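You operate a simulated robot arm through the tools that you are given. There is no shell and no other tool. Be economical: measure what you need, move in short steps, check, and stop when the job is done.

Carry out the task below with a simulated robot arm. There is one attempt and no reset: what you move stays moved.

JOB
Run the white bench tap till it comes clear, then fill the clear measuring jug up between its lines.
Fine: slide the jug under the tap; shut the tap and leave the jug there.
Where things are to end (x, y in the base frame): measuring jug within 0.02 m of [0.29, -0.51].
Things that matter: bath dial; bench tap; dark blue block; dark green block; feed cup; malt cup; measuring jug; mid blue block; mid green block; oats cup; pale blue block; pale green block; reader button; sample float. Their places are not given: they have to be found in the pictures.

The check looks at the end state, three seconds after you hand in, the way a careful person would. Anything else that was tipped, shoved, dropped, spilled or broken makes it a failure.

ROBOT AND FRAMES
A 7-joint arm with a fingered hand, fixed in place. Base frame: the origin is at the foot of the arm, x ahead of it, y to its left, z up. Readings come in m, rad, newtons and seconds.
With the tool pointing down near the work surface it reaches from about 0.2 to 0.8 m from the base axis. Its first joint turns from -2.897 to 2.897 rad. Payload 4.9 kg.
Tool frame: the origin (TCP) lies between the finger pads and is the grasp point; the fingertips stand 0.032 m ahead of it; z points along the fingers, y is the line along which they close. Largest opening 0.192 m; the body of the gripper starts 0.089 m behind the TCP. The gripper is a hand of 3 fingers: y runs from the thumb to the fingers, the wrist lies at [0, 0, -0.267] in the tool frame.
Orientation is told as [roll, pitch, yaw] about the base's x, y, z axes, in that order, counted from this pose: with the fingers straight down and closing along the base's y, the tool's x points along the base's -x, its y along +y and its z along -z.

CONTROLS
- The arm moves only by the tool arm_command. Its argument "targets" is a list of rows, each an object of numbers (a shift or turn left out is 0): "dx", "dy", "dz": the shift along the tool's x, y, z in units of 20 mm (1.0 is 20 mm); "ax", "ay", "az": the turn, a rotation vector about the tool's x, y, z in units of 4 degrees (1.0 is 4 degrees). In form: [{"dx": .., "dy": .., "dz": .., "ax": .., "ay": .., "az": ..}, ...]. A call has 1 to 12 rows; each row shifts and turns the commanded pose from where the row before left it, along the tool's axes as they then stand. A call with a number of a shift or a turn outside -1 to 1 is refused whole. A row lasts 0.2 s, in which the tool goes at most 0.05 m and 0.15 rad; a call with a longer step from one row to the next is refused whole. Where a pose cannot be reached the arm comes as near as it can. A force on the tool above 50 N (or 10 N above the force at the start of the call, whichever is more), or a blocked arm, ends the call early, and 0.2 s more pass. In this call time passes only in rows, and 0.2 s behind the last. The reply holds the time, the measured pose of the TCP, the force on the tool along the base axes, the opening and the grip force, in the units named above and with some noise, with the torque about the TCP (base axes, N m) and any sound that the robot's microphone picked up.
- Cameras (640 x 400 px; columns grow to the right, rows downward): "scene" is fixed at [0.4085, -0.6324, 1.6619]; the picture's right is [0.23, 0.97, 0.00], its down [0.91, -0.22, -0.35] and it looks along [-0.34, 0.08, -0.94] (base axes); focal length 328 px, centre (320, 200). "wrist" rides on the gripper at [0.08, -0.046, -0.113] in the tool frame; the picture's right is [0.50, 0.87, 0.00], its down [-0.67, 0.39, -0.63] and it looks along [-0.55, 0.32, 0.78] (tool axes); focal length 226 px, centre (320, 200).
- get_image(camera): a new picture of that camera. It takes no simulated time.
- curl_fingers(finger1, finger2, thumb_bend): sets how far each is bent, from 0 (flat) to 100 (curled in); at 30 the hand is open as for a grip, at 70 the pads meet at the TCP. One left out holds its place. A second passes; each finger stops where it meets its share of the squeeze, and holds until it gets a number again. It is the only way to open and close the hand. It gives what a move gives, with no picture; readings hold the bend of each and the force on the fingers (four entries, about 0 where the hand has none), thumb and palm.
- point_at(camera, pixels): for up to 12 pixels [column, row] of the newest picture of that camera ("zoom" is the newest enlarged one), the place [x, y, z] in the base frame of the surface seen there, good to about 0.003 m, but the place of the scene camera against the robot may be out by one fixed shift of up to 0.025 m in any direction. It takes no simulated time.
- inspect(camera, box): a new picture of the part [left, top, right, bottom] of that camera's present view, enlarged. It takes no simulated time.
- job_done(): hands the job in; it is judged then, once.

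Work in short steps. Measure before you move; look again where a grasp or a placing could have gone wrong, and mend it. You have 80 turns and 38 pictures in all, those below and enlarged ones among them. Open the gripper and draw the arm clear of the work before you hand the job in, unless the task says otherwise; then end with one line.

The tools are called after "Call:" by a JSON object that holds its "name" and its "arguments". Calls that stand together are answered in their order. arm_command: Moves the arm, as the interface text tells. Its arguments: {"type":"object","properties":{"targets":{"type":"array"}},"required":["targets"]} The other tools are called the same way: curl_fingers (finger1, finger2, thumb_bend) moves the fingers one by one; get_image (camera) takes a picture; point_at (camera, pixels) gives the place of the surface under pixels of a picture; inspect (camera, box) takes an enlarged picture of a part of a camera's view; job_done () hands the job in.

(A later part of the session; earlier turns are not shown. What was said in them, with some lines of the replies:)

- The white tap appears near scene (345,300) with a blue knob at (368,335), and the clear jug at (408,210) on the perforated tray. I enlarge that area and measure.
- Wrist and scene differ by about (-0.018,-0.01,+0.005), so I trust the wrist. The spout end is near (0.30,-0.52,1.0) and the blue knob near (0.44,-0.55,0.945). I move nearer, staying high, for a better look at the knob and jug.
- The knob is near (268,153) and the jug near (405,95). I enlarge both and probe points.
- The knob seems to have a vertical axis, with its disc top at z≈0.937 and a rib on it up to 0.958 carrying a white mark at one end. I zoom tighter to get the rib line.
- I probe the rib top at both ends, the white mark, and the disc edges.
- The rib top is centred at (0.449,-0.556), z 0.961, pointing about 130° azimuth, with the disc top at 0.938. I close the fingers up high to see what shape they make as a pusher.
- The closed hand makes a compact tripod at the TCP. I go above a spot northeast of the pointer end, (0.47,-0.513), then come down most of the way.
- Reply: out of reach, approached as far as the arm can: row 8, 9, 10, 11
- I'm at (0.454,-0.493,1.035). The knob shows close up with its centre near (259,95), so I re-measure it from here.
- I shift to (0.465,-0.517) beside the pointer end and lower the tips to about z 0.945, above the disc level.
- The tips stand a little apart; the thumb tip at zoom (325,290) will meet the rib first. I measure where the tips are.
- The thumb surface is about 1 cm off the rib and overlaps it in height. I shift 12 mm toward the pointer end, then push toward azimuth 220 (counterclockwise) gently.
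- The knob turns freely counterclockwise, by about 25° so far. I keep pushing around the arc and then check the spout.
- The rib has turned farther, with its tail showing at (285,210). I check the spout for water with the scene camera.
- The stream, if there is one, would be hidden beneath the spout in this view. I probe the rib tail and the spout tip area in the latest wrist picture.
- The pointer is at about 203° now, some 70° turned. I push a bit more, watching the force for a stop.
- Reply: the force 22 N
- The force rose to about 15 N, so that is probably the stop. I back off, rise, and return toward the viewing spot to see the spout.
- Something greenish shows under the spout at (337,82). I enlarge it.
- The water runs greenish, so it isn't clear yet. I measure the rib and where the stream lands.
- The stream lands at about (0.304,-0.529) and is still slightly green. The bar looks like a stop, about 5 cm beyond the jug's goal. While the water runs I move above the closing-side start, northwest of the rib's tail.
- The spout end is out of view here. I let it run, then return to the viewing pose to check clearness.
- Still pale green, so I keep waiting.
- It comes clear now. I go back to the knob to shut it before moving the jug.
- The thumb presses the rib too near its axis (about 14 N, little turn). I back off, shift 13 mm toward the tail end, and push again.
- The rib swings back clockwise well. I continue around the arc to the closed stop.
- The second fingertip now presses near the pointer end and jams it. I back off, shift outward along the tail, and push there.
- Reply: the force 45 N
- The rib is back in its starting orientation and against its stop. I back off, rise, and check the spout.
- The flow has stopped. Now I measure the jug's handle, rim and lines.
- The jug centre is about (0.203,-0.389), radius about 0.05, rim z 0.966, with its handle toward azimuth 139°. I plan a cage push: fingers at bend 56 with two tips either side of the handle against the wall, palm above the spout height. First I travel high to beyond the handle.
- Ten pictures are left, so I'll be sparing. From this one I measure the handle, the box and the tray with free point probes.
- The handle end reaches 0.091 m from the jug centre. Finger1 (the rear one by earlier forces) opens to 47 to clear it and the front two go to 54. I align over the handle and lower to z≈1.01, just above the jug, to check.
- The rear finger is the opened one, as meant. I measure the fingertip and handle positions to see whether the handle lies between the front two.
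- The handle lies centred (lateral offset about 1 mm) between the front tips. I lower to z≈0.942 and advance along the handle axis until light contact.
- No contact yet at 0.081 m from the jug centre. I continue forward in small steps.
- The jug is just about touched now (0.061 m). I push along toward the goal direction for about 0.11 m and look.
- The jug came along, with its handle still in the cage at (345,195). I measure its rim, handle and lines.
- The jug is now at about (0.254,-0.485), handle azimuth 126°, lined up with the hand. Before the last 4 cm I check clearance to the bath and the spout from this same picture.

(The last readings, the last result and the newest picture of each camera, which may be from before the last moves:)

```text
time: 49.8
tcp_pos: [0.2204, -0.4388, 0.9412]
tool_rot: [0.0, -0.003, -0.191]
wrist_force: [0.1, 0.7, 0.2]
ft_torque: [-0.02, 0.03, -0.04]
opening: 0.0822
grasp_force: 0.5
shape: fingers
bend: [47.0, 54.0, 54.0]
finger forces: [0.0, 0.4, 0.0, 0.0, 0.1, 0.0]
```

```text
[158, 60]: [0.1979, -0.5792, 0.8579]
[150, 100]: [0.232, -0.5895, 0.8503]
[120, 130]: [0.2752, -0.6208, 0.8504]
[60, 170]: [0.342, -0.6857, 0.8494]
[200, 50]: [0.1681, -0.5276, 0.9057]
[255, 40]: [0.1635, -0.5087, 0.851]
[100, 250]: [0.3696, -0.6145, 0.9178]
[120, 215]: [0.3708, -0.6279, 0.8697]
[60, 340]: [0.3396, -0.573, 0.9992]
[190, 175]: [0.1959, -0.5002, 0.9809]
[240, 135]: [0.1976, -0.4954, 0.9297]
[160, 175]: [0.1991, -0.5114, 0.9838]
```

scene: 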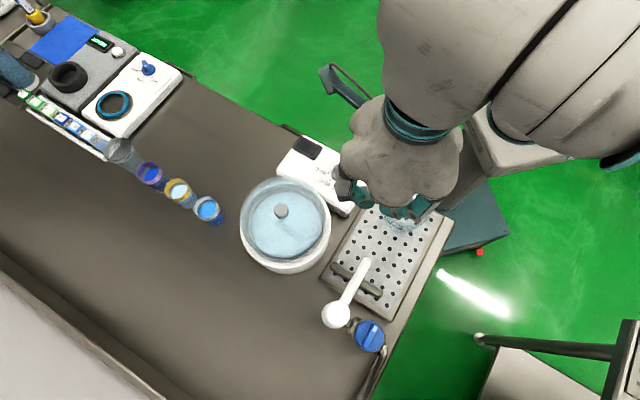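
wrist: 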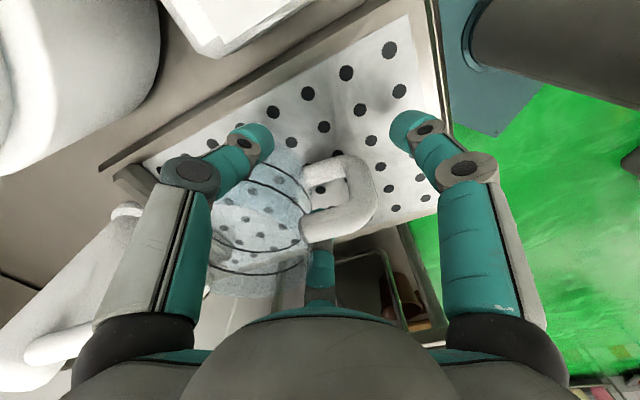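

Clearances look fine (bath about 5 cm from the thumb's final place). I make the last push.

Call:
{"name": "arm_command", "arguments": {"targets": [{"dx": -0.5, "dy": -0.22}, {"dx": -0.5, "dy": -0.22}, {"dx": -0.5, "dy": -0.22}, {"dx": -0.45, "dy": -0.2}]}}

Call:
{"name": "get_image", "arguments": {"camera": "wrist"}}

```text
time: 50.8
tcp_pos: [0.2541, -0.4621, 0.9418]
tool_rot: [0.001, 0.002, -0.193]
wrist_force: [-11.8, 4.9, 3.1]
ft_torque: [-0.14, 0.16, -0.52]
opening: 0.0813
grasp_force: 6.2
shape: fingers
bend: [47.0, 54.0, 54.0]
finger forces: [0.0, 1.0, 0.0, 0.0, 11.4, 0.0]
```

```text
7 pictures are left
```

wrist: 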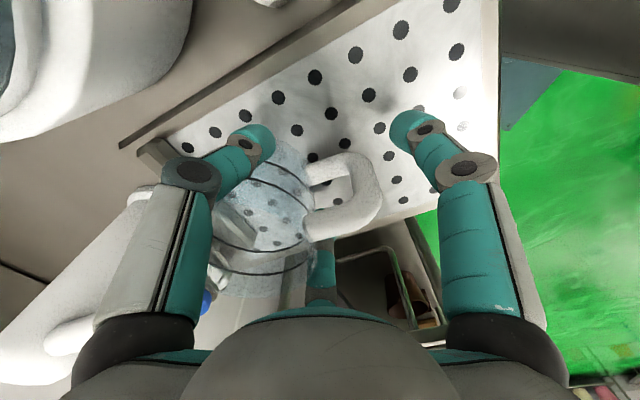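

The force rose to about 12 N, so the jug is against the bar. I measure the handle and jug again.

Call:
{"name": "point_at", "arguments": {"camera": "wrist", "pixels": [[380, 185], [378, 200], [320, 230], [345, 218], [312, 200], [305, 245], [270, 160], [260, 248], [240, 222], [265, 272], [300, 265], [285, 150]]}}

```text
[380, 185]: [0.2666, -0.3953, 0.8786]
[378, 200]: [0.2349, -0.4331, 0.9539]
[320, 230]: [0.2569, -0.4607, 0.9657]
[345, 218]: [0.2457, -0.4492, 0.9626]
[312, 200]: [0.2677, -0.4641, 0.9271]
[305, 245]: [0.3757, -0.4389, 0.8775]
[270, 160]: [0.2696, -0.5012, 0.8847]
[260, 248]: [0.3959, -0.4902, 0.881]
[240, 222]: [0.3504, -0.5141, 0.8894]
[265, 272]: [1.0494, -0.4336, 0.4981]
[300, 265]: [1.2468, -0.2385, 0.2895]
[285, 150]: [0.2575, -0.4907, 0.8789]
```

The jug centre is about (0.293,-0.503), within a centimetre of the goal. I back off along the handle axis, lift straight up, and unwind the yaw.

Call:
{"name": "arm_command", "arguments": {"targets": [{"dx": 0.45, "dy": 0.26}, {"dx": 0.45, "dy": 0.26}, {"dz": -1}, {"dz": -1}, {"dz": -1}, {"dz": -1}, {"dz": -1}, {"dz": -1}, {"dz": -1}, {"dz": -1}, {"dz": -1}, {"dz": -1}]}}

Call:
{"name": "arm_command", "arguments": {"targets": [{"az": -0.92}, {"az": -0.92}, {"az": -0.91}, {"dx": -1, "dy": -0.7}, {"dx": -1, "dy": -0.7}, {"dx": -1, "dy": -0.7}, {"dx": -1, "dy": -0.7}, {"dx": -1, "dy": -0.7}]}}

Call:
{"name": "curl_fingers", "arguments": {"finger1": 68, "finger2": 68, "thumb_bend": 68}}

Call:
{"name": "inspect", "arguments": {"camera": "wrist", "box": [240, 40, 420, 180]}}

```text
time: 53.4
tcp_pos: [0.2381, -0.447, 1.1424]
tool_rot: [0.0, 0.0, -0.191]
wrist_force: [0.4, -0.3, 0.0]
ft_torque: [0.03, -0.01, 0.0]
opening: 0.0821
grasp_force: 0.0
shape: fingers
bend: [47.0, 54.0, 54.0]
finger forces: [0.0, 0.1, 0.0, 0.0, 0.1, 0.1]
```

```text
time: 55.2
tcp_pos: [0.3389, -0.5192, 1.1435]
tool_rot: [-0.001, -0.002, -0.001]
wrist_force: [-0.2, 0.1, 0.5]
ft_torque: [-0.02, -0.02, -0.03]
opening: 0.0823
grasp_force: 0.1
shape: fingers
bend: [47.0, 54.0, 54.0]
finger forces: [0.0, 0.0, 0.0, 0.1, 0.0, 0.0]
```

```text
time: 56.2
tcp_pos: [0.3394, -0.5193, 1.1426]
tool_rot: [0.001, -0.001, 0.001]
wrist_force: [0.5, 0.9, 1.4]
ft_torque: [-0.02, -0.02, 0.0]
opening: 0.0103
grasp_force: 0.1
shape: fingers
bend: [68.0, 68.0, 68.0]
finger forces: [0.0, 0.1, 0.0, 0.0, 0.0, 0.0]
```

```text
2.86 times, centred on (330, 110) of wrist
```

zoom: 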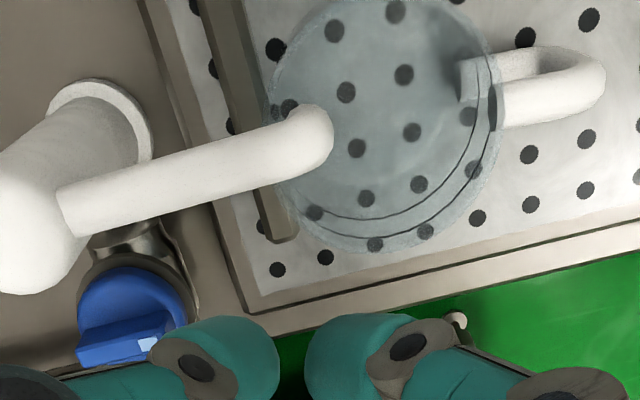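

A good view: the two lines show as arcs at (400,215) and (440,205), and the spout is over the jug. I probe the lines, rim and handle.

Call:
{"name": "point_at", "arguments": {"camera": "zoom", "pixels": [[400, 214], [450, 178], [330, 212], [415, 227], [470, 180], [488, 140], [350, 232], [478, 110], [390, 253], [497, 110], [600, 85], [480, 70]]}}

```text
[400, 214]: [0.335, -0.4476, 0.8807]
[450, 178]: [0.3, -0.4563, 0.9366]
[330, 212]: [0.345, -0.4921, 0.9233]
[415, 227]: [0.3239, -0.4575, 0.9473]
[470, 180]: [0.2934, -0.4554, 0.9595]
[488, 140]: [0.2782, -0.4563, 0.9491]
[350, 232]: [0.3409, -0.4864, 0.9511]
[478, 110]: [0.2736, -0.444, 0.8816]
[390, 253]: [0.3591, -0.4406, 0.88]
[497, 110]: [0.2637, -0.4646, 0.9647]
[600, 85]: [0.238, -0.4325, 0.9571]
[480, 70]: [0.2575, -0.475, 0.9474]
```

The lines are at z≈0.936 and 0.949 with the bottom at ≈0.882, so I aim for a level of about 0.942. The jug centre is about (0.296,-0.506), which is fine. I go to the opening-side start of the knob.

Call:
{"name": "arm_command", "arguments": {"targets": [{"dx": -1, "dy": 0.135, "dz": 0.5}, {"dx": -1, "dy": 0.135, "dz": 0.5}, {"dx": -1, "dy": 0.135, "dz": 0.5}, {"dx": -1, "dy": 0.135, "dz": 0.5}, {"dx": -1, "dy": 0.135, "dz": 0.5}, {"dx": -1, "dy": 0.135, "dz": 0.5}, {"dz": 1}, {"dz": 1}, {"dz": 1}, {"dz": 1}, {"dz": 1}, {"dz": 0.2}]}}

```text
time: 58.8
tcp_pos: [0.4598, -0.5022, 0.9776]
tool_rot: [0.0, 0.001, 0.001]
wrist_force: [-0.2, 0.6, 0.4]
ft_torque: [0.0, 0.01, 0.01]
opening: 0.0101
grasp_force: 0.1
shape: fingers
bend: [68.0, 68.0, 68.0]
finger forces: [0.1, 0.1, 0.1, 0.0, 0.1, 0.0]
```

I push the pointer the same ~2.5 cm as the first time (about a quarter turn or less), then back straight off and rise to the viewing pose in the same call.

Call:
{"name": "arm_command", "arguments": {"targets": [{"dx": 0.35, "dy": -0.34}, {"dx": 0.35, "dy": -0.34}, {"dx": 0.32, "dy": -0.34}, {"dx": -0.7, "dy": 0.7}, {"dz": -1}, {"dz": -1}, {"dz": -1}, {"dz": -1, "dx": 1}, {"dz": -1, "dx": 1}, {"dz": -1, "dx": 1}, {"dz": -1, "dx": 1, "dy": -0.5}, {"dz": -1, "dx": 1, "dy": -0.5}]}}

Call:
{"name": "inspect", "arguments": {"camera": "wrist", "box": [240, 40, 420, 180]}}

```text
time: 61.4
tcp_pos: [0.3532, -0.5271, 1.1379]
tool_rot: [0.0, -0.002, 0.0]
wrist_force: [0.3, -0.8, -0.2]
ft_torque: [0.0, 0.01, 0.03]
opening: 0.0098
grasp_force: 0.0
shape: fingers
bend: [68.0, 68.0, 68.0]
finger forces: [0.0, 0.0, 0.0, 0.1, 0.1, 0.1]
```

```text
2.86 times, centred on (330, 110) of wrist
```

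zoom: 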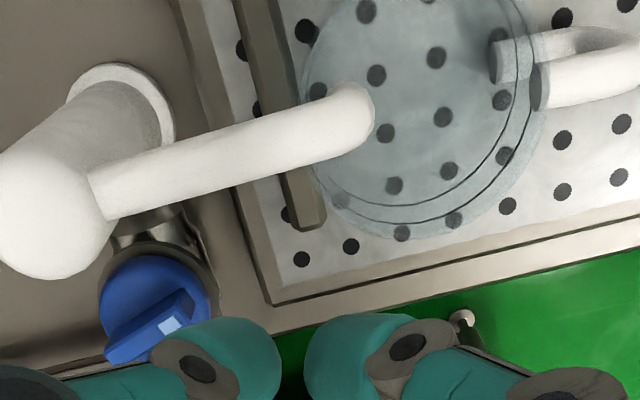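

The knob turned only about 15–20°. I probe inside the jug for a water surface.

Call:
{"name": "point_at", "arguments": {"camera": "zoom", "pixels": [[410, 150], [430, 90], [460, 130], [390, 50], [360, 190], [420, 205], [470, 60], [345, 80], [165, 325], [190, 305], [125, 345], [455, 205]]}}

```text
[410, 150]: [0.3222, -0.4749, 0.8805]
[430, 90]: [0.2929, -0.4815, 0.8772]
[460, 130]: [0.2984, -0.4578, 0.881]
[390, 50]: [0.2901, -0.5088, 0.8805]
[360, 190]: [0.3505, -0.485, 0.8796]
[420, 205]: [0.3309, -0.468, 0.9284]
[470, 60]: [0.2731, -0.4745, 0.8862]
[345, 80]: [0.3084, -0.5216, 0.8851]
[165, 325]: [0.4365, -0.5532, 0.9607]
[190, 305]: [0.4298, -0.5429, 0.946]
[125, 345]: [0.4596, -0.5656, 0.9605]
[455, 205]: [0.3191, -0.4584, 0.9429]
```

There is no water yet and the pointer is at only about 147°, so flow starts farther on. I'll work in pulses at the knob: open wider, shut at once, then look. First I return to the start spot.

Call:
{"name": "arm_command", "arguments": {"targets": [{"dx": -0.888, "dy": 0.2, "dz": 0.5}, {"dx": -0.888, "dy": 0.2, "dz": 0.5}, {"dx": -0.888, "dy": 0.2, "dz": 0.5}, {"dx": -0.888, "dy": 0.2, "dz": 0.5}, {"dx": -0.888, "dy": 0.2, "dz": 0.5}, {"dx": -0.888, "dy": 0.2, "dz": 0.5}, {"dz": 1}, {"dz": 1}, {"dz": 1}, {"dz": 1}, {"dz": 1}]}}

Call:
{"name": "arm_command", "arguments": {"targets": [{"dx": 0.5, "dy": -0.5}, {"dx": 0.5, "dy": -0.5}, {"dx": 0.27, "dy": -0.33}, {"dx": -0.4, "dy": 0.4}]}}

```text
time: 63.8
tcp_pos: [0.4618, -0.5056, 0.98]
tool_rot: [-0.001, -0.001, -0.001]
wrist_force: [0.1, 0.8, 0.2]
ft_torque: [0.0, 0.01, 0.01]
opening: 0.0098
grasp_force: 0.1
shape: fingers
bend: [68.0, 68.0, 68.0]
finger forces: [0.0, 0.0, 0.0, 0.0, 0.1, 0.1]
```

```text
time: 64.8
tcp_pos: [0.4433, -0.524, 0.9769]
tool_rot: [-0.002, 0.001, 0.001]
wrist_force: [-0.2, 2.0, 1.9]
ft_torque: [0.03, 0.03, 0.02]
opening: 0.007
grasp_force: 1.7
shape: fingers
bend: [68.0, 68.0, 69.0]
finger forces: [0.0, 0.0, 0.0, 0.0, 3.0, 0.0]
```

The tap is open wider now. I swing round to the tail end and shut it right away.

Call:
{"name": "arm_command", "arguments": {"targets": [{"dx": -0.6, "dy": 0.6}, {"dx": -0.75, "dy": -0.55}, {"dx": -0.75, "dy": -0.55}, {"dx": 0.2, "dy": -0.29}, {"dx": 0.2, "dy": -0.29}, {"dx": 0.2, "dy": -0.29}, {"dx": 0.2, "dy": -0.29}]}}

```text
time: 66.4
tcp_pos: [0.472, -0.5556, 0.978]
tool_rot: [-0.001, -0.004, 0.002]
wrist_force: [24.1, 15.4, 5.0]
ft_torque: [0.27, -0.49, 0.13]
opening: 0.0027
grasp_force: 15.2
shape: fingers
bend: [68.0, 68.0, 74.0]
finger forces: [3.8, 0.0, 0.0, 0.0, 27.1, 0.0]
```

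At the stop again (29 N). I retreat to the viewing pose and look at the level.

Call:
{"name": "arm_command", "arguments": {"targets": [{"dx": -0.4, "dy": 0.4}, {"dz": -1}, {"dz": -1}, {"dz": -1}, {"dz": -1}, {"dz": -1, "dx": 1}, {"dz": -1, "dx": 1}, {"dz": -1, "dx": 1}, {"dz": -1, "dx": 1}, {"dx": 0.8, "dy": 0.35}, {"dx": 0.8, "dy": 0.35}, {"dx": 0.8, "dy": 0.35}]}}

Call:
{"name": "inspect", "arguments": {"camera": "wrist", "box": [240, 40, 420, 180]}}

```text
time: 69.0
tcp_pos: [0.3473, -0.5285, 1.1383]
tool_rot: [0.002, 0.001, 0.001]
wrist_force: [0.1, -1.0, -0.2]
ft_torque: [0.02, -0.03, 0.01]
opening: 0.0099
grasp_force: 0.1
shape: fingers
bend: [68.0, 68.0, 68.0]
finger forces: [0.0, 0.0, 0.0, 0.0, 0.0, 0.0]
```

```text
2.86 times, centred on (330, 110) of wrist
```

zoom: 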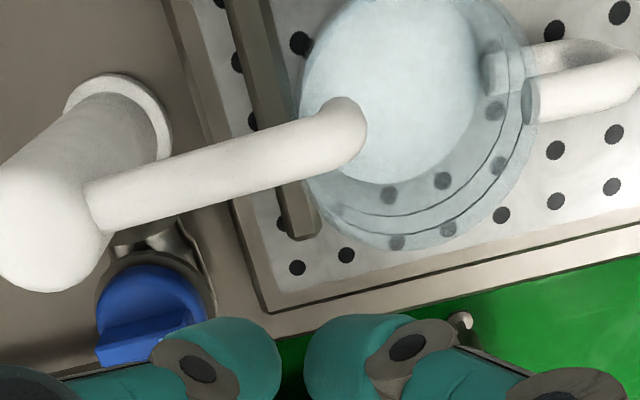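

Water is visible now in the jug, clear, and the knob is shut. I measure the surface height.

Call:
{"name": "point_at", "arguments": {"camera": "zoom", "pixels": [[400, 140], [430, 80], [390, 50], [450, 60], [350, 60], [400, 170], [460, 183], [345, 208], [440, 215], [470, 215], [400, 234], [400, 215]]}}

```text
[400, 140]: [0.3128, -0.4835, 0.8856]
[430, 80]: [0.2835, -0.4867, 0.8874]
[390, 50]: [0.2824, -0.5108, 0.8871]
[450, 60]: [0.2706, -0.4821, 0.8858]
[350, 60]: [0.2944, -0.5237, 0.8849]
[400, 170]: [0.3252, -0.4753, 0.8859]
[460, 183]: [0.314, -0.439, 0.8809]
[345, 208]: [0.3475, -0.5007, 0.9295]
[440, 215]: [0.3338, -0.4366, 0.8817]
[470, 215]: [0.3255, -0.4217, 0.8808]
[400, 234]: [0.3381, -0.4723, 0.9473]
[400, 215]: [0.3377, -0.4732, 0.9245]
```

The level is about 0.886. The lines, from several probes and the ray geometry, are at about 0.926 and 0.947, so my target level is about 0.936. The small pulse gave only about 4 mm, so I open to the same angle again, then watch from the viewing pose.

Call:
{"name": "arm_command", "arguments": {"targets": [{"dx": -0.948, "dy": 0.2, "dz": 0.5}, {"dx": -0.948, "dy": 0.2, "dz": 0.5}, {"dx": -0.948, "dy": 0.2, "dz": 0.5}, {"dx": -0.948, "dy": 0.2, "dz": 0.5}, {"dx": -0.948, "dy": 0.2, "dz": 0.5}, {"dx": -0.948, "dy": 0.2, "dz": 0.5}, {"dz": 1}, {"dz": 1}, {"dz": 1}, {"dz": 1}, {"dz": 1}]}}

Call:
{"name": "arm_command", "arguments": {"targets": [{"dx": 0.5, "dy": -0.5}, {"dx": 0.5, "dy": -0.5}, {"dx": 0.27, "dy": -0.36}, {"dx": -0.9, "dy": 0.9}, {"dz": -1}, {"dz": -1}, {"dz": -1}, {"dz": -1, "dx": 1}, {"dz": -1, "dx": 1}, {"dz": -1, "dx": 1}, {"dz": -1, "dx": 1, "dy": -0.5}, {"dz": -1, "dx": 1, "dy": -0.5}]}}

Call:
{"name": "inspect", "arguments": {"camera": "wrist", "box": [240, 40, 420, 180]}}

```text
time: 71.4
tcp_pos: [0.464, -0.5023, 0.9792]
tool_rot: [-0.001, -0.001, -0.001]
wrist_force: [0.2, 0.3, 0.1]
ft_torque: [0.0, -0.01, 0.02]
opening: 0.0099
grasp_force: 0.0
shape: fingers
bend: [68.0, 68.0, 68.0]
finger forces: [0.0, 0.0, 0.1, 0.0, 0.1, 0.1]
```

```text
time: 74.0
tcp_pos: [0.3557, -0.5326, 1.1394]
tool_rot: [-0.001, -0.002, 0.0]
wrist_force: [-0.3, -0.7, 0.1]
ft_torque: [0.06, 0.02, 0.01]
opening: 0.0096
grasp_force: 0.1
shape: fingers
bend: [68.0, 68.0, 68.0]
finger forces: [0.0, 0.1, 0.0, 0.0, 0.0, 0.0]
```

```text
2.86 times, centred on (330, 110) of wrist
```

zoom: 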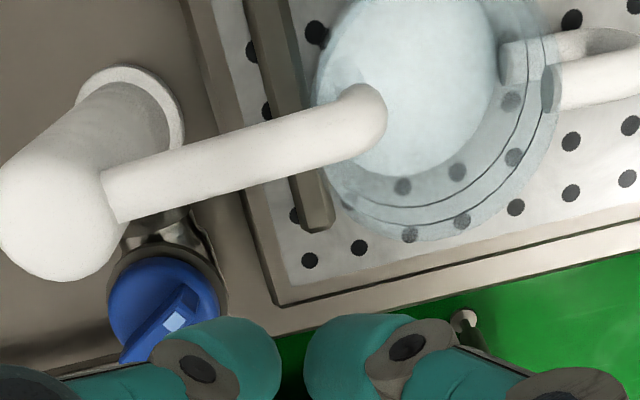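

Water is falling clear at (345,75). I read the level.

Call:
{"name": "point_at", "arguments": {"camera": "zoom", "pixels": [[420, 140], [450, 80], [410, 50], [470, 60], [440, 110], [400, 160], [480, 100], [430, 30], [420, 203], [430, 222], [165, 325], [130, 355]]}}

```text
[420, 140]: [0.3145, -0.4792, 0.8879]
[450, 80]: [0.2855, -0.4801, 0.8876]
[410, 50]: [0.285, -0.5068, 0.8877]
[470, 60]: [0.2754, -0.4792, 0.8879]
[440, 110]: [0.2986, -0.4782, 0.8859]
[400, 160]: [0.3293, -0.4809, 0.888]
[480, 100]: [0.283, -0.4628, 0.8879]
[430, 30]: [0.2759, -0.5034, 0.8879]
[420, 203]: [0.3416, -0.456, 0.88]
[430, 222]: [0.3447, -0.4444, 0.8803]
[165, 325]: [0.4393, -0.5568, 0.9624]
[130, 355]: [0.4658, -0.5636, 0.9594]
```

The rise is slow, about 2 mm in 2.2 s. I wait 26 s in place, then read again.

Call:
{"name": "arm_command", "arguments": {"targets": [{}, {}, {}, {}, {}, {}, {}, {}, {}, {}, {}, {}]}}

Call:
{"name": "arm_command", "arguments": {"targets": [{}, {}, {}, {}, {}, {}, {}, {}, {}, {}, {}, {}]}}

Call:
{"name": "arm_command", "arguments": {"targets": [{}, {}, {}, {}, {}, {}, {}, {}, {}, {}, {}, {}]}}

Call:
{"name": "arm_command", "arguments": {"targets": [{}, {}, {}, {}, {}, {}, {}, {}, {}, {}, {}, {}]}}

Call:
{"name": "arm_command", "arguments": {"targets": [{}, {}, {}, {}, {}, {}, {}, {}, {}, {}, {}, {}]}}

Call:
{"name": "arm_command", "arguments": {"targets": [{}, {}, {}, {}, {}, {}, {}, {}, {}, {}, {}, {}]}}

Call:
{"name": "arm_command", "arguments": {"targets": [{}, {}, {}, {}, {}, {}, {}, {}, {}, {}, {}, {}]}}

Call:
{"name": "arm_command", "arguments": {"targets": [{}, {}, {}, {}, {}, {}, {}, {}, {}, {}, {}, {}]}}

Call:
{"name": "inspect", "arguments": {"camera": "wrist", "box": [290, 20, 430, 130]}}

```text
time: 76.6
tcp_pos: [0.3558, -0.5307, 1.1385]
tool_rot: [0.001, -0.001, -0.001]
wrist_force: [0.3, 0.5, 0.0]
ft_torque: [0.01, 0.0, 0.0]
opening: 0.0094
grasp_force: 0.0
shape: fingers
bend: [68.0, 68.0, 68.0]
finger forces: [0.1, 0.1, 0.1, 0.0, 0.0, 0.1]
```

```text
time: 79.2
tcp_pos: [0.3553, -0.5324, 1.1371]
tool_rot: [0.001, 0.0, 0.0]
wrist_force: [-1.4, 0.0, 0.6]
ft_torque: [-0.04, 0.01, 0.02]
opening: 0.0094
grasp_force: 0.0
shape: fingers
bend: [68.0, 68.0, 68.0]
finger forces: [0.1, 0.1, 0.0, 0.1, 0.1, 0.0]
```

```text
time: 81.8
tcp_pos: [0.3552, -0.5321, 1.1389]
tool_rot: [0.0, -0.002, 0.0]
wrist_force: [-0.1, 0.3, 0.0]
ft_torque: [0.02, -0.01, 0.01]
opening: 0.0094
grasp_force: 0.2
shape: fingers
bend: [68.0, 68.0, 68.0]
finger forces: [0.1, 0.1, 0.0, 0.0, 0.0, 0.0]
```

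```text
time: 84.4
tcp_pos: [0.3557, -0.5325, 1.1384]
tool_rot: [-0.001, -0.002, -0.001]
wrist_force: [-0.2, 0.4, 0.0]
ft_torque: [0.03, 0.0, -0.02]
opening: 0.0096
grasp_force: 0.3
shape: fingers
bend: [68.0, 68.0, 68.0]
finger forces: [0.0, 0.0, 0.0, 0.1, 0.0, 0.0]
```

```text
time: 87.0
tcp_pos: [0.3558, -0.5326, 1.1377]
tool_rot: [-0.001, -0.002, -0.001]
wrist_force: [0.0, 0.0, 0.3]
ft_torque: [0.0, 0.01, -0.05]
opening: 0.0092
grasp_force: 0.0
shape: fingers
bend: [68.0, 68.0, 68.0]
finger forces: [0.1, 0.0, 0.0, 0.0, 0.0, 0.1]
```

```text
time: 89.6
tcp_pos: [0.3553, -0.5326, 1.1379]
tool_rot: [0.0, -0.001, -0.001]
wrist_force: [0.9, 0.4, -0.3]
ft_torque: [0.04, 0.0, -0.04]
opening: 0.0096
grasp_force: 0.1
shape: fingers
bend: [68.0, 68.0, 68.0]
finger forces: [0.0, 0.0, 0.0, 0.0, 0.0, 0.1]
```

```text
time: 92.2
tcp_pos: [0.3545, -0.5323, 1.138]
tool_rot: [0.001, -0.003, -0.001]
wrist_force: [-0.8, 0.1, -0.3]
ft_torque: [0.02, -0.03, 0.0]
opening: 0.0094
grasp_force: 0.1
shape: fingers
bend: [68.0, 68.0, 68.0]
finger forces: [0.0, 0.0, 0.1, 0.0, 0.0, 0.1]
```

```text
time: 94.8
tcp_pos: [0.3561, -0.5322, 1.1387]
tool_rot: [0.0, -0.001, 0.0]
wrist_force: [-0.2, -0.4, 0.6]
ft_torque: [0.01, -0.02, 0.01]
opening: 0.0094
grasp_force: 0.1
shape: fingers
bend: [68.0, 68.0, 68.0]
finger forces: [0.1, 0.1, 0.0, 0.1, 0.0, 0.0]
```

```text
3.64 times, centred on (360, 75) of wrist
```

zoom: 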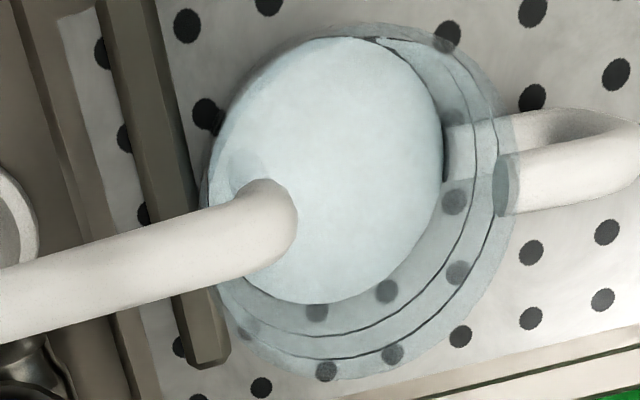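

I read the water level and the lines in this closer view.

Call:
{"name": "point_at", "arguments": {"camera": "zoom", "pixels": [[350, 120], [300, 150], [380, 180], [350, 240], [400, 120], [330, 80], [332, 334], [468, 200], [440, 260], [335, 357], [497, 150], [470, 270]]}}

```text
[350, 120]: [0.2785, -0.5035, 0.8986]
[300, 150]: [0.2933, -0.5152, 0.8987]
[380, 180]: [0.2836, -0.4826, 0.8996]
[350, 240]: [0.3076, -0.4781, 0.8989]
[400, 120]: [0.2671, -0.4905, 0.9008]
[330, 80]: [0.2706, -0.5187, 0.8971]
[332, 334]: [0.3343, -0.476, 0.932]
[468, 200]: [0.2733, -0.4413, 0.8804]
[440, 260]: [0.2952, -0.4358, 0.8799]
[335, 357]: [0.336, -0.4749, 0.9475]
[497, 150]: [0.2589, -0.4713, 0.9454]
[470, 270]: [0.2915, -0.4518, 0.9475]
```

The level is 0.899, rising 0.54 mm/s. The lower line is at about 0.929 and the upper about 0.9475, so the target is about 0.938. I wait some 31 s more first.

Call:
{"name": "arm_command", "arguments": {"targets": [{}, {}, {}, {}, {}, {}, {}, {}, {}, {}, {}, {}]}}

Call:
{"name": "arm_command", "arguments": {"targets": [{}, {}, {}, {}, {}, {}, {}, {}, {}, {}, {}, {}]}}

Call:
{"name": "arm_command", "arguments": {"targets": [{}, {}, {}, {}, {}, {}, {}, {}, {}, {}, {}, {}]}}

Call:
{"name": "arm_command", "arguments": {"targets": [{}, {}, {}, {}, {}, {}, {}, {}, {}, {}, {}, {}]}}

Call:
{"name": "arm_command", "arguments": {"targets": [{}, {}, {}, {}, {}, {}, {}, {}, {}, {}, {}, {}]}}

Call:
{"name": "arm_command", "arguments": {"targets": [{}, {}, {}, {}, {}, {}, {}, {}, {}, {}, {}, {}]}}

Call:
{"name": "arm_command", "arguments": {"targets": [{}, {}, {}, {}, {}, {}, {}, {}, {}, {}, {}, {}]}}

Call:
{"name": "arm_command", "arguments": {"targets": [{}, {}, {}, {}, {}, {}, {}, {}, {}, {}, {}, {}]}}

Call:
{"name": "arm_command", "arguments": {"targets": [{}, {}, {}, {}, {}, {}, {}, {}, {}, {}, {}, {}]}}

Call:
{"name": "arm_command", "arguments": {"targets": [{}, {}, {}, {}, {}, {}, {}, {}, {}, {}, {}, {}]}}

Call:
{"name": "arm_command", "arguments": {"targets": [{}, {}, {}, {}, {}, {}, {}, {}, {}, {}, {}, {}]}}

Call:
{"name": "arm_command", "arguments": {"targets": [{}, {}, {}, {}, {}, {}, {}, {}, {}, {}, {}, {}]}}

```text
time: 97.4
tcp_pos: [0.3553, -0.5322, 1.1372]
tool_rot: [-0.001, -0.002, -0.001]
wrist_force: [0.3, 0.0, 0.2]
ft_torque: [0.04, -0.01, 0.0]
opening: 0.0096
grasp_force: 0.0
shape: fingers
bend: [68.0, 68.0, 68.0]
finger forces: [0.1, 0.0, 0.0, 0.1, 0.1, 0.0]
```

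```text
time: 100.0
tcp_pos: [0.3551, -0.5323, 1.1381]
tool_rot: [0.0, -0.002, -0.002]
wrist_force: [-0.6, 0.4, 0.6]
ft_torque: [-0.04, 0.03, -0.01]
opening: 0.0097
grasp_force: 0.1
shape: fingers
bend: [68.0, 68.0, 68.0]
finger forces: [0.1, 0.0, 0.1, 0.0, 0.0, 0.0]
```

```text
time: 102.6
tcp_pos: [0.3563, -0.5334, 1.1377]
tool_rot: [0.001, -0.002, 0.001]
wrist_force: [-0.2, 0.2, -0.4]
ft_torque: [0.02, 0.0, 0.01]
opening: 0.0093
grasp_force: 0.1
shape: fingers
bend: [68.0, 68.0, 68.0]
finger forces: [0.0, 0.1, 0.0, 0.0, 0.1, 0.0]
```

```text
time: 105.2
tcp_pos: [0.3555, -0.5325, 1.1382]
tool_rot: [-0.001, -0.001, 0.001]
wrist_force: [0.4, 0.4, 0.4]
ft_torque: [-0.03, 0.03, -0.01]
opening: 0.0095
grasp_force: 0.0
shape: fingers
bend: [68.0, 68.0, 68.0]
finger forces: [0.0, 0.0, 0.0, 0.0, 0.0, 0.0]
```

```text
time: 107.8
tcp_pos: [0.3551, -0.5321, 1.1389]
tool_rot: [0.001, 0.0, 0.001]
wrist_force: [1.0, -0.1, -0.4]
ft_torque: [0.0, -0.01, -0.01]
opening: 0.0096
grasp_force: 0.0
shape: fingers
bend: [68.0, 68.0, 68.0]
finger forces: [0.0, 0.0, 0.0, 0.0, 0.0, 0.0]
```

```text
time: 110.4
tcp_pos: [0.3561, -0.5326, 1.1391]
tool_rot: [0.001, -0.002, 0.0]
wrist_force: [0.5, 0.5, 0.1]
ft_torque: [0.0, 0.01, -0.03]
opening: 0.0095
grasp_force: 0.0
shape: fingers
bend: [68.0, 68.0, 68.0]
finger forces: [0.0, 0.0, 0.1, 0.0, 0.1, 0.0]
```

```text
time: 113.0
tcp_pos: [0.3569, -0.5319, 1.1384]
tool_rot: [0.001, -0.003, 0.001]
wrist_force: [-0.4, -0.1, -0.3]
ft_torque: [0.0, 0.0, 0.02]
opening: 0.0095
grasp_force: 0.1
shape: fingers
bend: [68.0, 68.0, 68.0]
finger forces: [0.1, 0.0, 0.1, 0.0, 0.0, 0.0]
```

```text
time: 115.6
tcp_pos: [0.3557, -0.5326, 1.1376]
tool_rot: [-0.002, -0.002, 0.0]
wrist_force: [-0.8, 0.6, 0.6]
ft_torque: [0.02, 0.01, -0.03]
opening: 0.0095
grasp_force: 0.0
shape: fingers
bend: [68.0, 68.0, 68.0]
finger forces: [0.0, 0.0, 0.0, 0.0, 0.1, 0.0]
```

```text
time: 118.2
tcp_pos: [0.3554, -0.5325, 1.137]
tool_rot: [0.0, 0.001, -0.001]
wrist_force: [-0.7, -0.1, 0.5]
ft_torque: [0.04, 0.0, 0.03]
opening: 0.0096
grasp_force: 0.1
shape: fingers
bend: [68.0, 68.0, 68.0]
finger forces: [0.1, 0.0, 0.0, 0.1, 0.0, 0.1]
```

```text
time: 120.8
tcp_pos: [0.3554, -0.5321, 1.1391]
tool_rot: [0.001, -0.002, -0.001]
wrist_force: [-0.3, 0.0, 0.6]
ft_torque: [0.03, -0.03, 0.02]
opening: 0.01
grasp_force: 0.1
shape: fingers
bend: [68.0, 68.0, 68.0]
finger forces: [0.0, 0.0, 0.1, 0.1, 0.1, 0.1]
```

```text
time: 123.4
tcp_pos: [0.3556, -0.533, 1.1384]
tool_rot: [-0.002, 0.0, -0.001]
wrist_force: [-0.2, 0.3, -0.7]
ft_torque: [0.0, 0.01, 0.0]
opening: 0.0096
grasp_force: 0.1
shape: fingers
bend: [68.0, 68.0, 68.0]
finger forces: [0.1, 0.0, 0.1, 0.0, 0.1, 0.1]
```

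```text
time: 126.0
tcp_pos: [0.3562, -0.5315, 1.1389]
tool_rot: [0.002, -0.003, 0.001]
wrist_force: [0.0, 0.0, -0.3]
ft_torque: [0.0, 0.02, 0.0]
opening: 0.0097
grasp_force: 0.0
shape: fingers
bend: [68.0, 68.0, 68.0]
finger forces: [0.0, 0.0, 0.1, 0.0, 0.0, 0.0]
```

The expected level is now about 0.916. I wait another 31 s, then use one picture.

Call:
{"name": "arm_command", "arguments": {"targets": [{}, {}, {}, {}, {}, {}, {}, {}, {}, {}, {}, {}]}}

Call:
{"name": "arm_command", "arguments": {"targets": [{}, {}, {}, {}, {}, {}, {}, {}, {}, {}, {}, {}]}}

Call:
{"name": "arm_command", "arguments": {"targets": [{}, {}, {}, {}, {}, {}, {}, {}, {}, {}, {}, {}]}}

Call:
{"name": "arm_command", "arguments": {"targets": [{}, {}, {}, {}, {}, {}, {}, {}, {}, {}, {}, {}]}}

Call:
{"name": "arm_command", "arguments": {"targets": [{}, {}, {}, {}, {}, {}, {}, {}, {}, {}, {}, {}]}}

Call:
{"name": "arm_command", "arguments": {"targets": [{}, {}, {}, {}, {}, {}, {}, {}, {}, {}, {}, {}]}}

Call:
{"name": "arm_command", "arguments": {"targets": [{}, {}, {}, {}, {}, {}, {}, {}, {}, {}, {}, {}]}}

Call:
{"name": "arm_command", "arguments": {"targets": [{}, {}, {}, {}, {}, {}, {}, {}, {}, {}, {}, {}]}}

Call:
{"name": "arm_command", "arguments": {"targets": [{}, {}, {}, {}, {}, {}, {}, {}, {}, {}, {}, {}]}}

Call:
{"name": "arm_command", "arguments": {"targets": [{}, {}, {}, {}, {}, {}, {}, {}, {}, {}, {}, {}]}}

Call:
{"name": "arm_command", "arguments": {"targets": [{}, {}, {}, {}, {}, {}, {}, {}, {}, {}, {}, {}]}}

Call:
{"name": "inspect", "arguments": {"camera": "wrist", "box": [290, 20, 430, 130]}}

```text
time: 128.6
tcp_pos: [0.3551, -0.5323, 1.1382]
tool_rot: [0.001, -0.003, -0.002]
wrist_force: [0.6, 0.3, 0.5]
ft_torque: [0.02, -0.02, 0.01]
opening: 0.0095
grasp_force: 0.1
shape: fingers
bend: [68.0, 68.0, 68.0]
finger forces: [0.0, 0.1, 0.0, 0.0, 0.0, 0.0]
```

```text
time: 131.2
tcp_pos: [0.3556, -0.5315, 1.1372]
tool_rot: [-0.001, -0.001, 0.0]
wrist_force: [0.7, -0.4, 0.3]
ft_torque: [-0.03, -0.02, 0.0]
opening: 0.0095
grasp_force: 0.0
shape: fingers
bend: [68.0, 68.0, 68.0]
finger forces: [0.0, 0.1, 0.1, 0.1, 0.0, 0.0]
```

```text
time: 133.8
tcp_pos: [0.3558, -0.5328, 1.1379]
tool_rot: [-0.001, -0.001, 0.0]
wrist_force: [-0.7, -0.6, -0.8]
ft_torque: [0.01, -0.01, 0.01]
opening: 0.0096
grasp_force: 0.0
shape: fingers
bend: [68.0, 68.0, 68.0]
finger forces: [0.0, 0.0, 0.0, 0.1, 0.0, 0.0]
```

```text
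time: 136.4
tcp_pos: [0.3557, -0.5326, 1.1377]
tool_rot: [-0.003, -0.001, 0.0]
wrist_force: [0.3, 1.0, -0.2]
ft_torque: [0.02, 0.0, -0.02]
opening: 0.0096
grasp_force: 0.0
shape: fingers
bend: [68.0, 68.0, 68.0]
finger forces: [0.1, 0.0, 0.0, 0.0, 0.0, 0.0]
```

```text
time: 139.0
tcp_pos: [0.3559, -0.5329, 1.1376]
tool_rot: [0.001, -0.003, -0.002]
wrist_force: [0.5, 0.0, 0.2]
ft_torque: [-0.01, 0.01, -0.01]
opening: 0.0098
grasp_force: 0.0
shape: fingers
bend: [68.0, 68.0, 68.0]
finger forces: [0.1, 0.0, 0.1, 0.1, 0.1, 0.1]
```

```text
time: 141.6
tcp_pos: [0.3553, -0.5318, 1.1383]
tool_rot: [0.0, -0.001, 0.0]
wrist_force: [0.6, -0.1, 0.0]
ft_torque: [0.0, 0.03, -0.01]
opening: 0.0098
grasp_force: 0.1
shape: fingers
bend: [68.0, 68.0, 68.0]
finger forces: [0.1, 0.0, 0.0, 0.0, 0.0, 0.0]
```

```text
time: 144.2
tcp_pos: [0.3552, -0.5319, 1.1399]
tool_rot: [0.0, -0.001, 0.0]
wrist_force: [-0.3, -1.2, 0.1]
ft_torque: [-0.02, -0.01, -0.01]
opening: 0.0096
grasp_force: 0.1
shape: fingers
bend: [68.0, 68.0, 68.0]
finger forces: [0.0, 0.1, 0.0, 0.1, 0.1, 0.0]
```

```text
time: 146.8
tcp_pos: [0.3557, -0.5331, 1.1385]
tool_rot: [0.0, -0.002, -0.001]
wrist_force: [-0.6, -0.6, 0.3]
ft_torque: [0.0, 0.0, -0.01]
opening: 0.0097
grasp_force: 0.0
shape: fingers
bend: [68.0, 68.0, 68.0]
finger forces: [0.1, 0.0, 0.0, 0.0, 0.0, 0.0]
```

```text
time: 149.4
tcp_pos: [0.355, -0.5325, 1.1388]
tool_rot: [0.0, -0.002, 0.0]
wrist_force: [-0.9, -1.0, 0.4]
ft_torque: [-0.03, 0.0, 0.02]
opening: 0.0095
grasp_force: 0.0
shape: fingers
bend: [68.0, 68.0, 68.0]
finger forces: [0.1, 0.0, 0.1, 0.1, 0.0, 0.0]
```

```text
time: 152.0
tcp_pos: [0.356, -0.5319, 1.1388]
tool_rot: [-0.001, -0.003, 0.0]
wrist_force: [-0.1, 0.0, -0.1]
ft_torque: [0.01, -0.05, 0.02]
opening: 0.0098
grasp_force: 0.1
shape: fingers
bend: [68.0, 68.0, 68.0]
finger forces: [0.0, 0.1, 0.0, 0.0, 0.0, 0.0]
```

```text
time: 154.6
tcp_pos: [0.3559, -0.533, 1.1384]
tool_rot: [0.001, -0.001, 0.0]
wrist_force: [-0.3, 0.2, -0.5]
ft_torque: [0.02, 0.02, 0.02]
opening: 0.0093
grasp_force: 0.0
shape: fingers
bend: [68.0, 68.0, 68.0]
finger forces: [0.0, 0.1, 0.1, 0.1, 0.1, 0.1]
```

```text
3.64 times, centred on (360, 75) of wrist
```

zoom: 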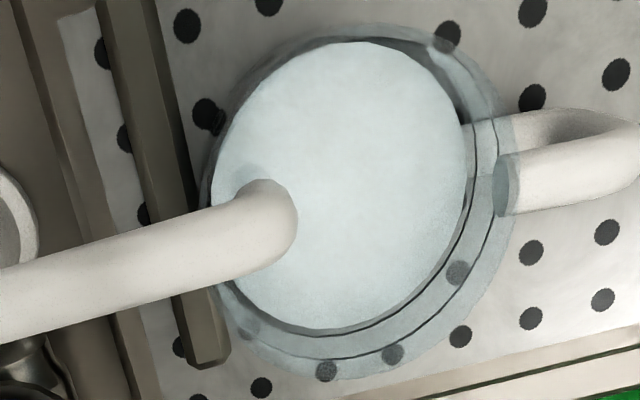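

The water edge at (345,328) is just below the lower line at (345,334). I read heights.

Call:
{"name": "point_at", "arguments": {"camera": "zoom", "pixels": [[350, 120], [300, 150], [380, 180], [350, 240], [400, 120], [340, 300], [440, 220], [340, 334], [400, 316], [345, 357], [468, 190], [330, 80]]}}

```text
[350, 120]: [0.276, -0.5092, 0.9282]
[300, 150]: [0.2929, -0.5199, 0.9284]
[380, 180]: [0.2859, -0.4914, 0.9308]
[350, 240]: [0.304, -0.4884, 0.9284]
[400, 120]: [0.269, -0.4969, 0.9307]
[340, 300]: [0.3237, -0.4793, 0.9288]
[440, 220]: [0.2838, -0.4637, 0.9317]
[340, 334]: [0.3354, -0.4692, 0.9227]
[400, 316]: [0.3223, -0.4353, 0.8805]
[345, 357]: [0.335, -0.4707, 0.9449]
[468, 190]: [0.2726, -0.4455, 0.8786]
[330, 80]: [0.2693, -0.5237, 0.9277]
```

The level is 0.929, right about the lower line (≈0.927), and the upper is about 0.946. At 0.5 mm/s I need about 8 mm more, so I wait 12 s and then go to the tail side and shut (about 4 s).

Call:
{"name": "arm_command", "arguments": {"targets": [{}, {}, {}, {}, {}, {}, {}, {}, {}, {}, {}, {}]}}

Call:
{"name": "arm_command", "arguments": {"targets": [{}, {}, {}, {}, {}, {}, {}, {}, {}, {}, {}, {}]}}

Call:
{"name": "arm_command", "arguments": {"targets": [{}, {}, {}, {}, {}, {}, {}, {}, {}, {}, {}, {}]}}

Call:
{"name": "arm_command", "arguments": {"targets": [{}, {}, {}, {}, {}, {}, {}, {}, {}, {}, {}, {}]}}

Call:
{"name": "arm_command", "arguments": {"targets": [{"dx": -0.93, "dz": 0.5}, {"dx": -0.93, "dz": 0.5}, {"dx": -0.93, "dz": 0.5}, {"dx": -0.93, "dz": 0.5}, {"dx": -0.93, "dz": 0.5}, {"dx": -0.93, "dz": 0.5}, {"dx": -0.93, "dz": 0.5}, {"dz": 1}, {"dz": 1}, {"dz": 1}, {"dz": 1}, {"dz": 0.5}]}}

Call:
{"name": "arm_command", "arguments": {"targets": [{"dx": 0.2, "dy": -0.29}, {"dx": 0.2, "dy": -0.29}, {"dx": 0.2, "dy": -0.29}, {"dx": 0.2, "dy": -0.29}]}}

```text
time: 157.2
tcp_pos: [0.355, -0.5322, 1.1387]
tool_rot: [0.0, -0.003, 0.0]
wrist_force: [-0.4, -1.6, -0.1]
ft_torque: [0.01, 0.03, 0.02]
opening: 0.0099
grasp_force: 0.1
shape: fingers
bend: [68.0, 68.0, 68.0]
finger forces: [0.0, 0.1, 0.0, 0.1, 0.0, 0.0]
```

```text
time: 159.8
tcp_pos: [0.3551, -0.532, 1.138]
tool_rot: [0.0, -0.002, 0.0]
wrist_force: [0.0, 0.2, -0.2]
ft_torque: [0.01, 0.01, 0.0]
opening: 0.0097
grasp_force: 0.0
shape: fingers
bend: [68.0, 68.0, 68.0]
finger forces: [0.0, 0.1, 0.1, 0.0, 0.1, 0.0]
```

```text
time: 162.4
tcp_pos: [0.3548, -0.5324, 1.1384]
tool_rot: [-0.001, 0.0, -0.001]
wrist_force: [0.1, -0.3, -0.6]
ft_torque: [0.01, 0.01, -0.04]
opening: 0.0099
grasp_force: 0.1
shape: fingers
bend: [68.0, 68.0, 68.0]
finger forces: [0.1, 0.0, 0.0, 0.1, 0.0, 0.1]
```

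```text
time: 165.0
tcp_pos: [0.3551, -0.532, 1.1389]
tool_rot: [0.001, -0.001, 0.001]
wrist_force: [0.2, -0.4, -1.2]
ft_torque: [-0.03, 0.0, 0.0]
opening: 0.0095
grasp_force: 0.1
shape: fingers
bend: [68.0, 68.0, 68.0]
finger forces: [0.0, 0.0, 0.0, 0.0, 0.0, 0.0]
```

```text
time: 167.6
tcp_pos: [0.4852, -0.5333, 0.9779]
tool_rot: [-0.001, -0.003, 0.0]
wrist_force: [0.2, 0.0, 0.8]
ft_torque: [0.01, 0.0, 0.03]
opening: 0.0091
grasp_force: 0.0
shape: fingers
bend: [68.0, 68.0, 68.0]
finger forces: [0.0, 0.1, 0.0, 0.0, 0.0, 0.0]
```

```text
time: 168.6
tcp_pos: [0.4728, -0.5548, 0.9795]
tool_rot: [0.002, -0.005, 0.004]
wrist_force: [27.2, 16.0, 3.5]
ft_torque: [0.37, -0.55, 0.07]
opening: 0.0028
grasp_force: 17.1
shape: fingers
bend: [68.0, 68.0, 74.0]
finger forces: [3.9, 0.0, 0.0, 0.0, 30.5, 0.0]
```

The same stop and force as the earlier shut (31 N). I retreat to the viewing pose and use the last picture to verify level, knob and stream.

Call:
{"name": "arm_command", "arguments": {"targets": [{"dx": -0.4, "dy": 0.4}, {"dz": -1}, {"dz": -1}, {"dz": -1}, {"dz": -1}, {"dz": -1, "dx": 1}, {"dz": -1, "dx": 1}, {"dz": -1, "dx": 1}, {"dz": -1, "dx": 1}, {"dx": 0.7, "dy": 0.3}, {"dx": 0.7, "dy": 0.3}, {"dx": 0.7, "dy": 0.3}]}}

Call:
{"name": "inspect", "arguments": {"camera": "wrist", "box": [240, 30, 430, 170]}}

```text
time: 171.2
tcp_pos: [0.3565, -0.5287, 1.1397]
tool_rot: [-0.003, -0.001, 0.0]
wrist_force: [-0.4, 0.6, 0.5]
ft_torque: [0.04, 0.01, 0.02]
opening: 0.0095
grasp_force: 0.1
shape: fingers
bend: [68.0, 68.0, 68.0]
finger forces: [0.0, 0.0, 0.0, 0.0, 0.0, 0.0]
```

```text
2.86 times, centred on (335, 100) of wrist
```

zoom: 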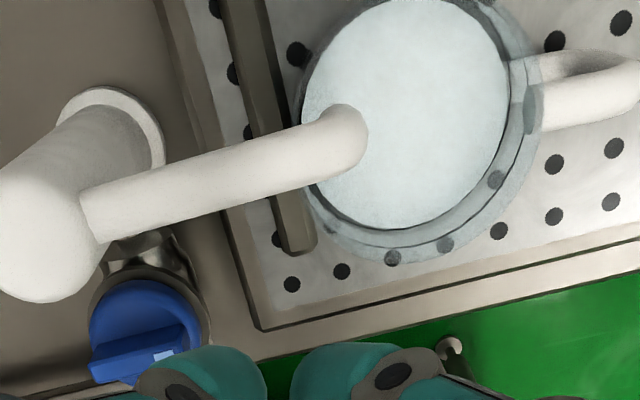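

No stream shows, and the knob is back in its closed orientation. I read the level and rib direction.

Call:
{"name": "point_at", "arguments": {"camera": "zoom", "pixels": [[400, 60], [430, 120], [460, 60], [380, 180], [400, 30], [450, 150], [340, 80], [160, 355], [110, 372], [188, 345], [410, 246], [635, 75]]}}

```text
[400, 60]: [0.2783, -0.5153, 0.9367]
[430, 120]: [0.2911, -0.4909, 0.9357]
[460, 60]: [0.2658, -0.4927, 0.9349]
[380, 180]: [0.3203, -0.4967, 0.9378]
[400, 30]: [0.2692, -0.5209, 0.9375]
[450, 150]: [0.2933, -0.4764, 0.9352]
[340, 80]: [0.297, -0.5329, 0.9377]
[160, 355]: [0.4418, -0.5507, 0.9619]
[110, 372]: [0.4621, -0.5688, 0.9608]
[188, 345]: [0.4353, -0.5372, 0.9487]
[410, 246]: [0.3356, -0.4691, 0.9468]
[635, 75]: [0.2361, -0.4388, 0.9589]
```

The level is 0.9366, between the lines, and the rib is back at 130° (shut). I open the hand and draw the arm up and clear.

Call:
{"name": "arm_command", "arguments": {"targets": [{"dz": -1}, {"dz": -1}, {"dz": -1}, {"dz": -1}, {"dz": -1}, {"dz": -1, "dx": 1}, {"dx": 1}, {"dx": 1}, {"dx": 1}, {"dx": 1}, {"dx": 1}]}}

Call:
{"name": "curl_fingers", "arguments": {"finger1": 30, "finger2": 30, "thumb_bend": 30}}

```text
time: 173.6
tcp_pos: [0.2335, -0.5302, 1.2578]
tool_rot: [-0.001, -0.002, 0.001]
wrist_force: [-0.4, 0.7, -1.1]
ft_torque: [0.0, 0.02, 0.0]
opening: 0.0098
grasp_force: 0.1
shape: fingers
bend: [68.0, 68.0, 68.0]
finger forces: [0.1, 0.1, 0.0, 0.1, 0.1, 0.0]
```

```text
time: 174.6
tcp_pos: [0.2344, -0.5305, 1.2583]
tool_rot: [0.0, -0.002, 0.0]
wrist_force: [-0.1, 0.3, 0.0]
ft_torque: [0.01, -0.01, 0.0]
opening: 0.1676
grasp_force: 0.0
shape: fingers
bend: [30.0, 30.0, 30.0]
finger forces: [0.0, 0.0, 0.0, 0.0, 0.1, 0.0]
```

The arm is clear and the hand is open, so I hand in the job.

Call:
{"name": "job_done", "arguments": {}}

```text
The job is handed in.
```

The tap ran until it came clear, and the jug stands under it at about (0.296, -0.506), filled to z≈0.937 between its lines (about 0.927 and 0.947); the tap is shut and the arm is clear.
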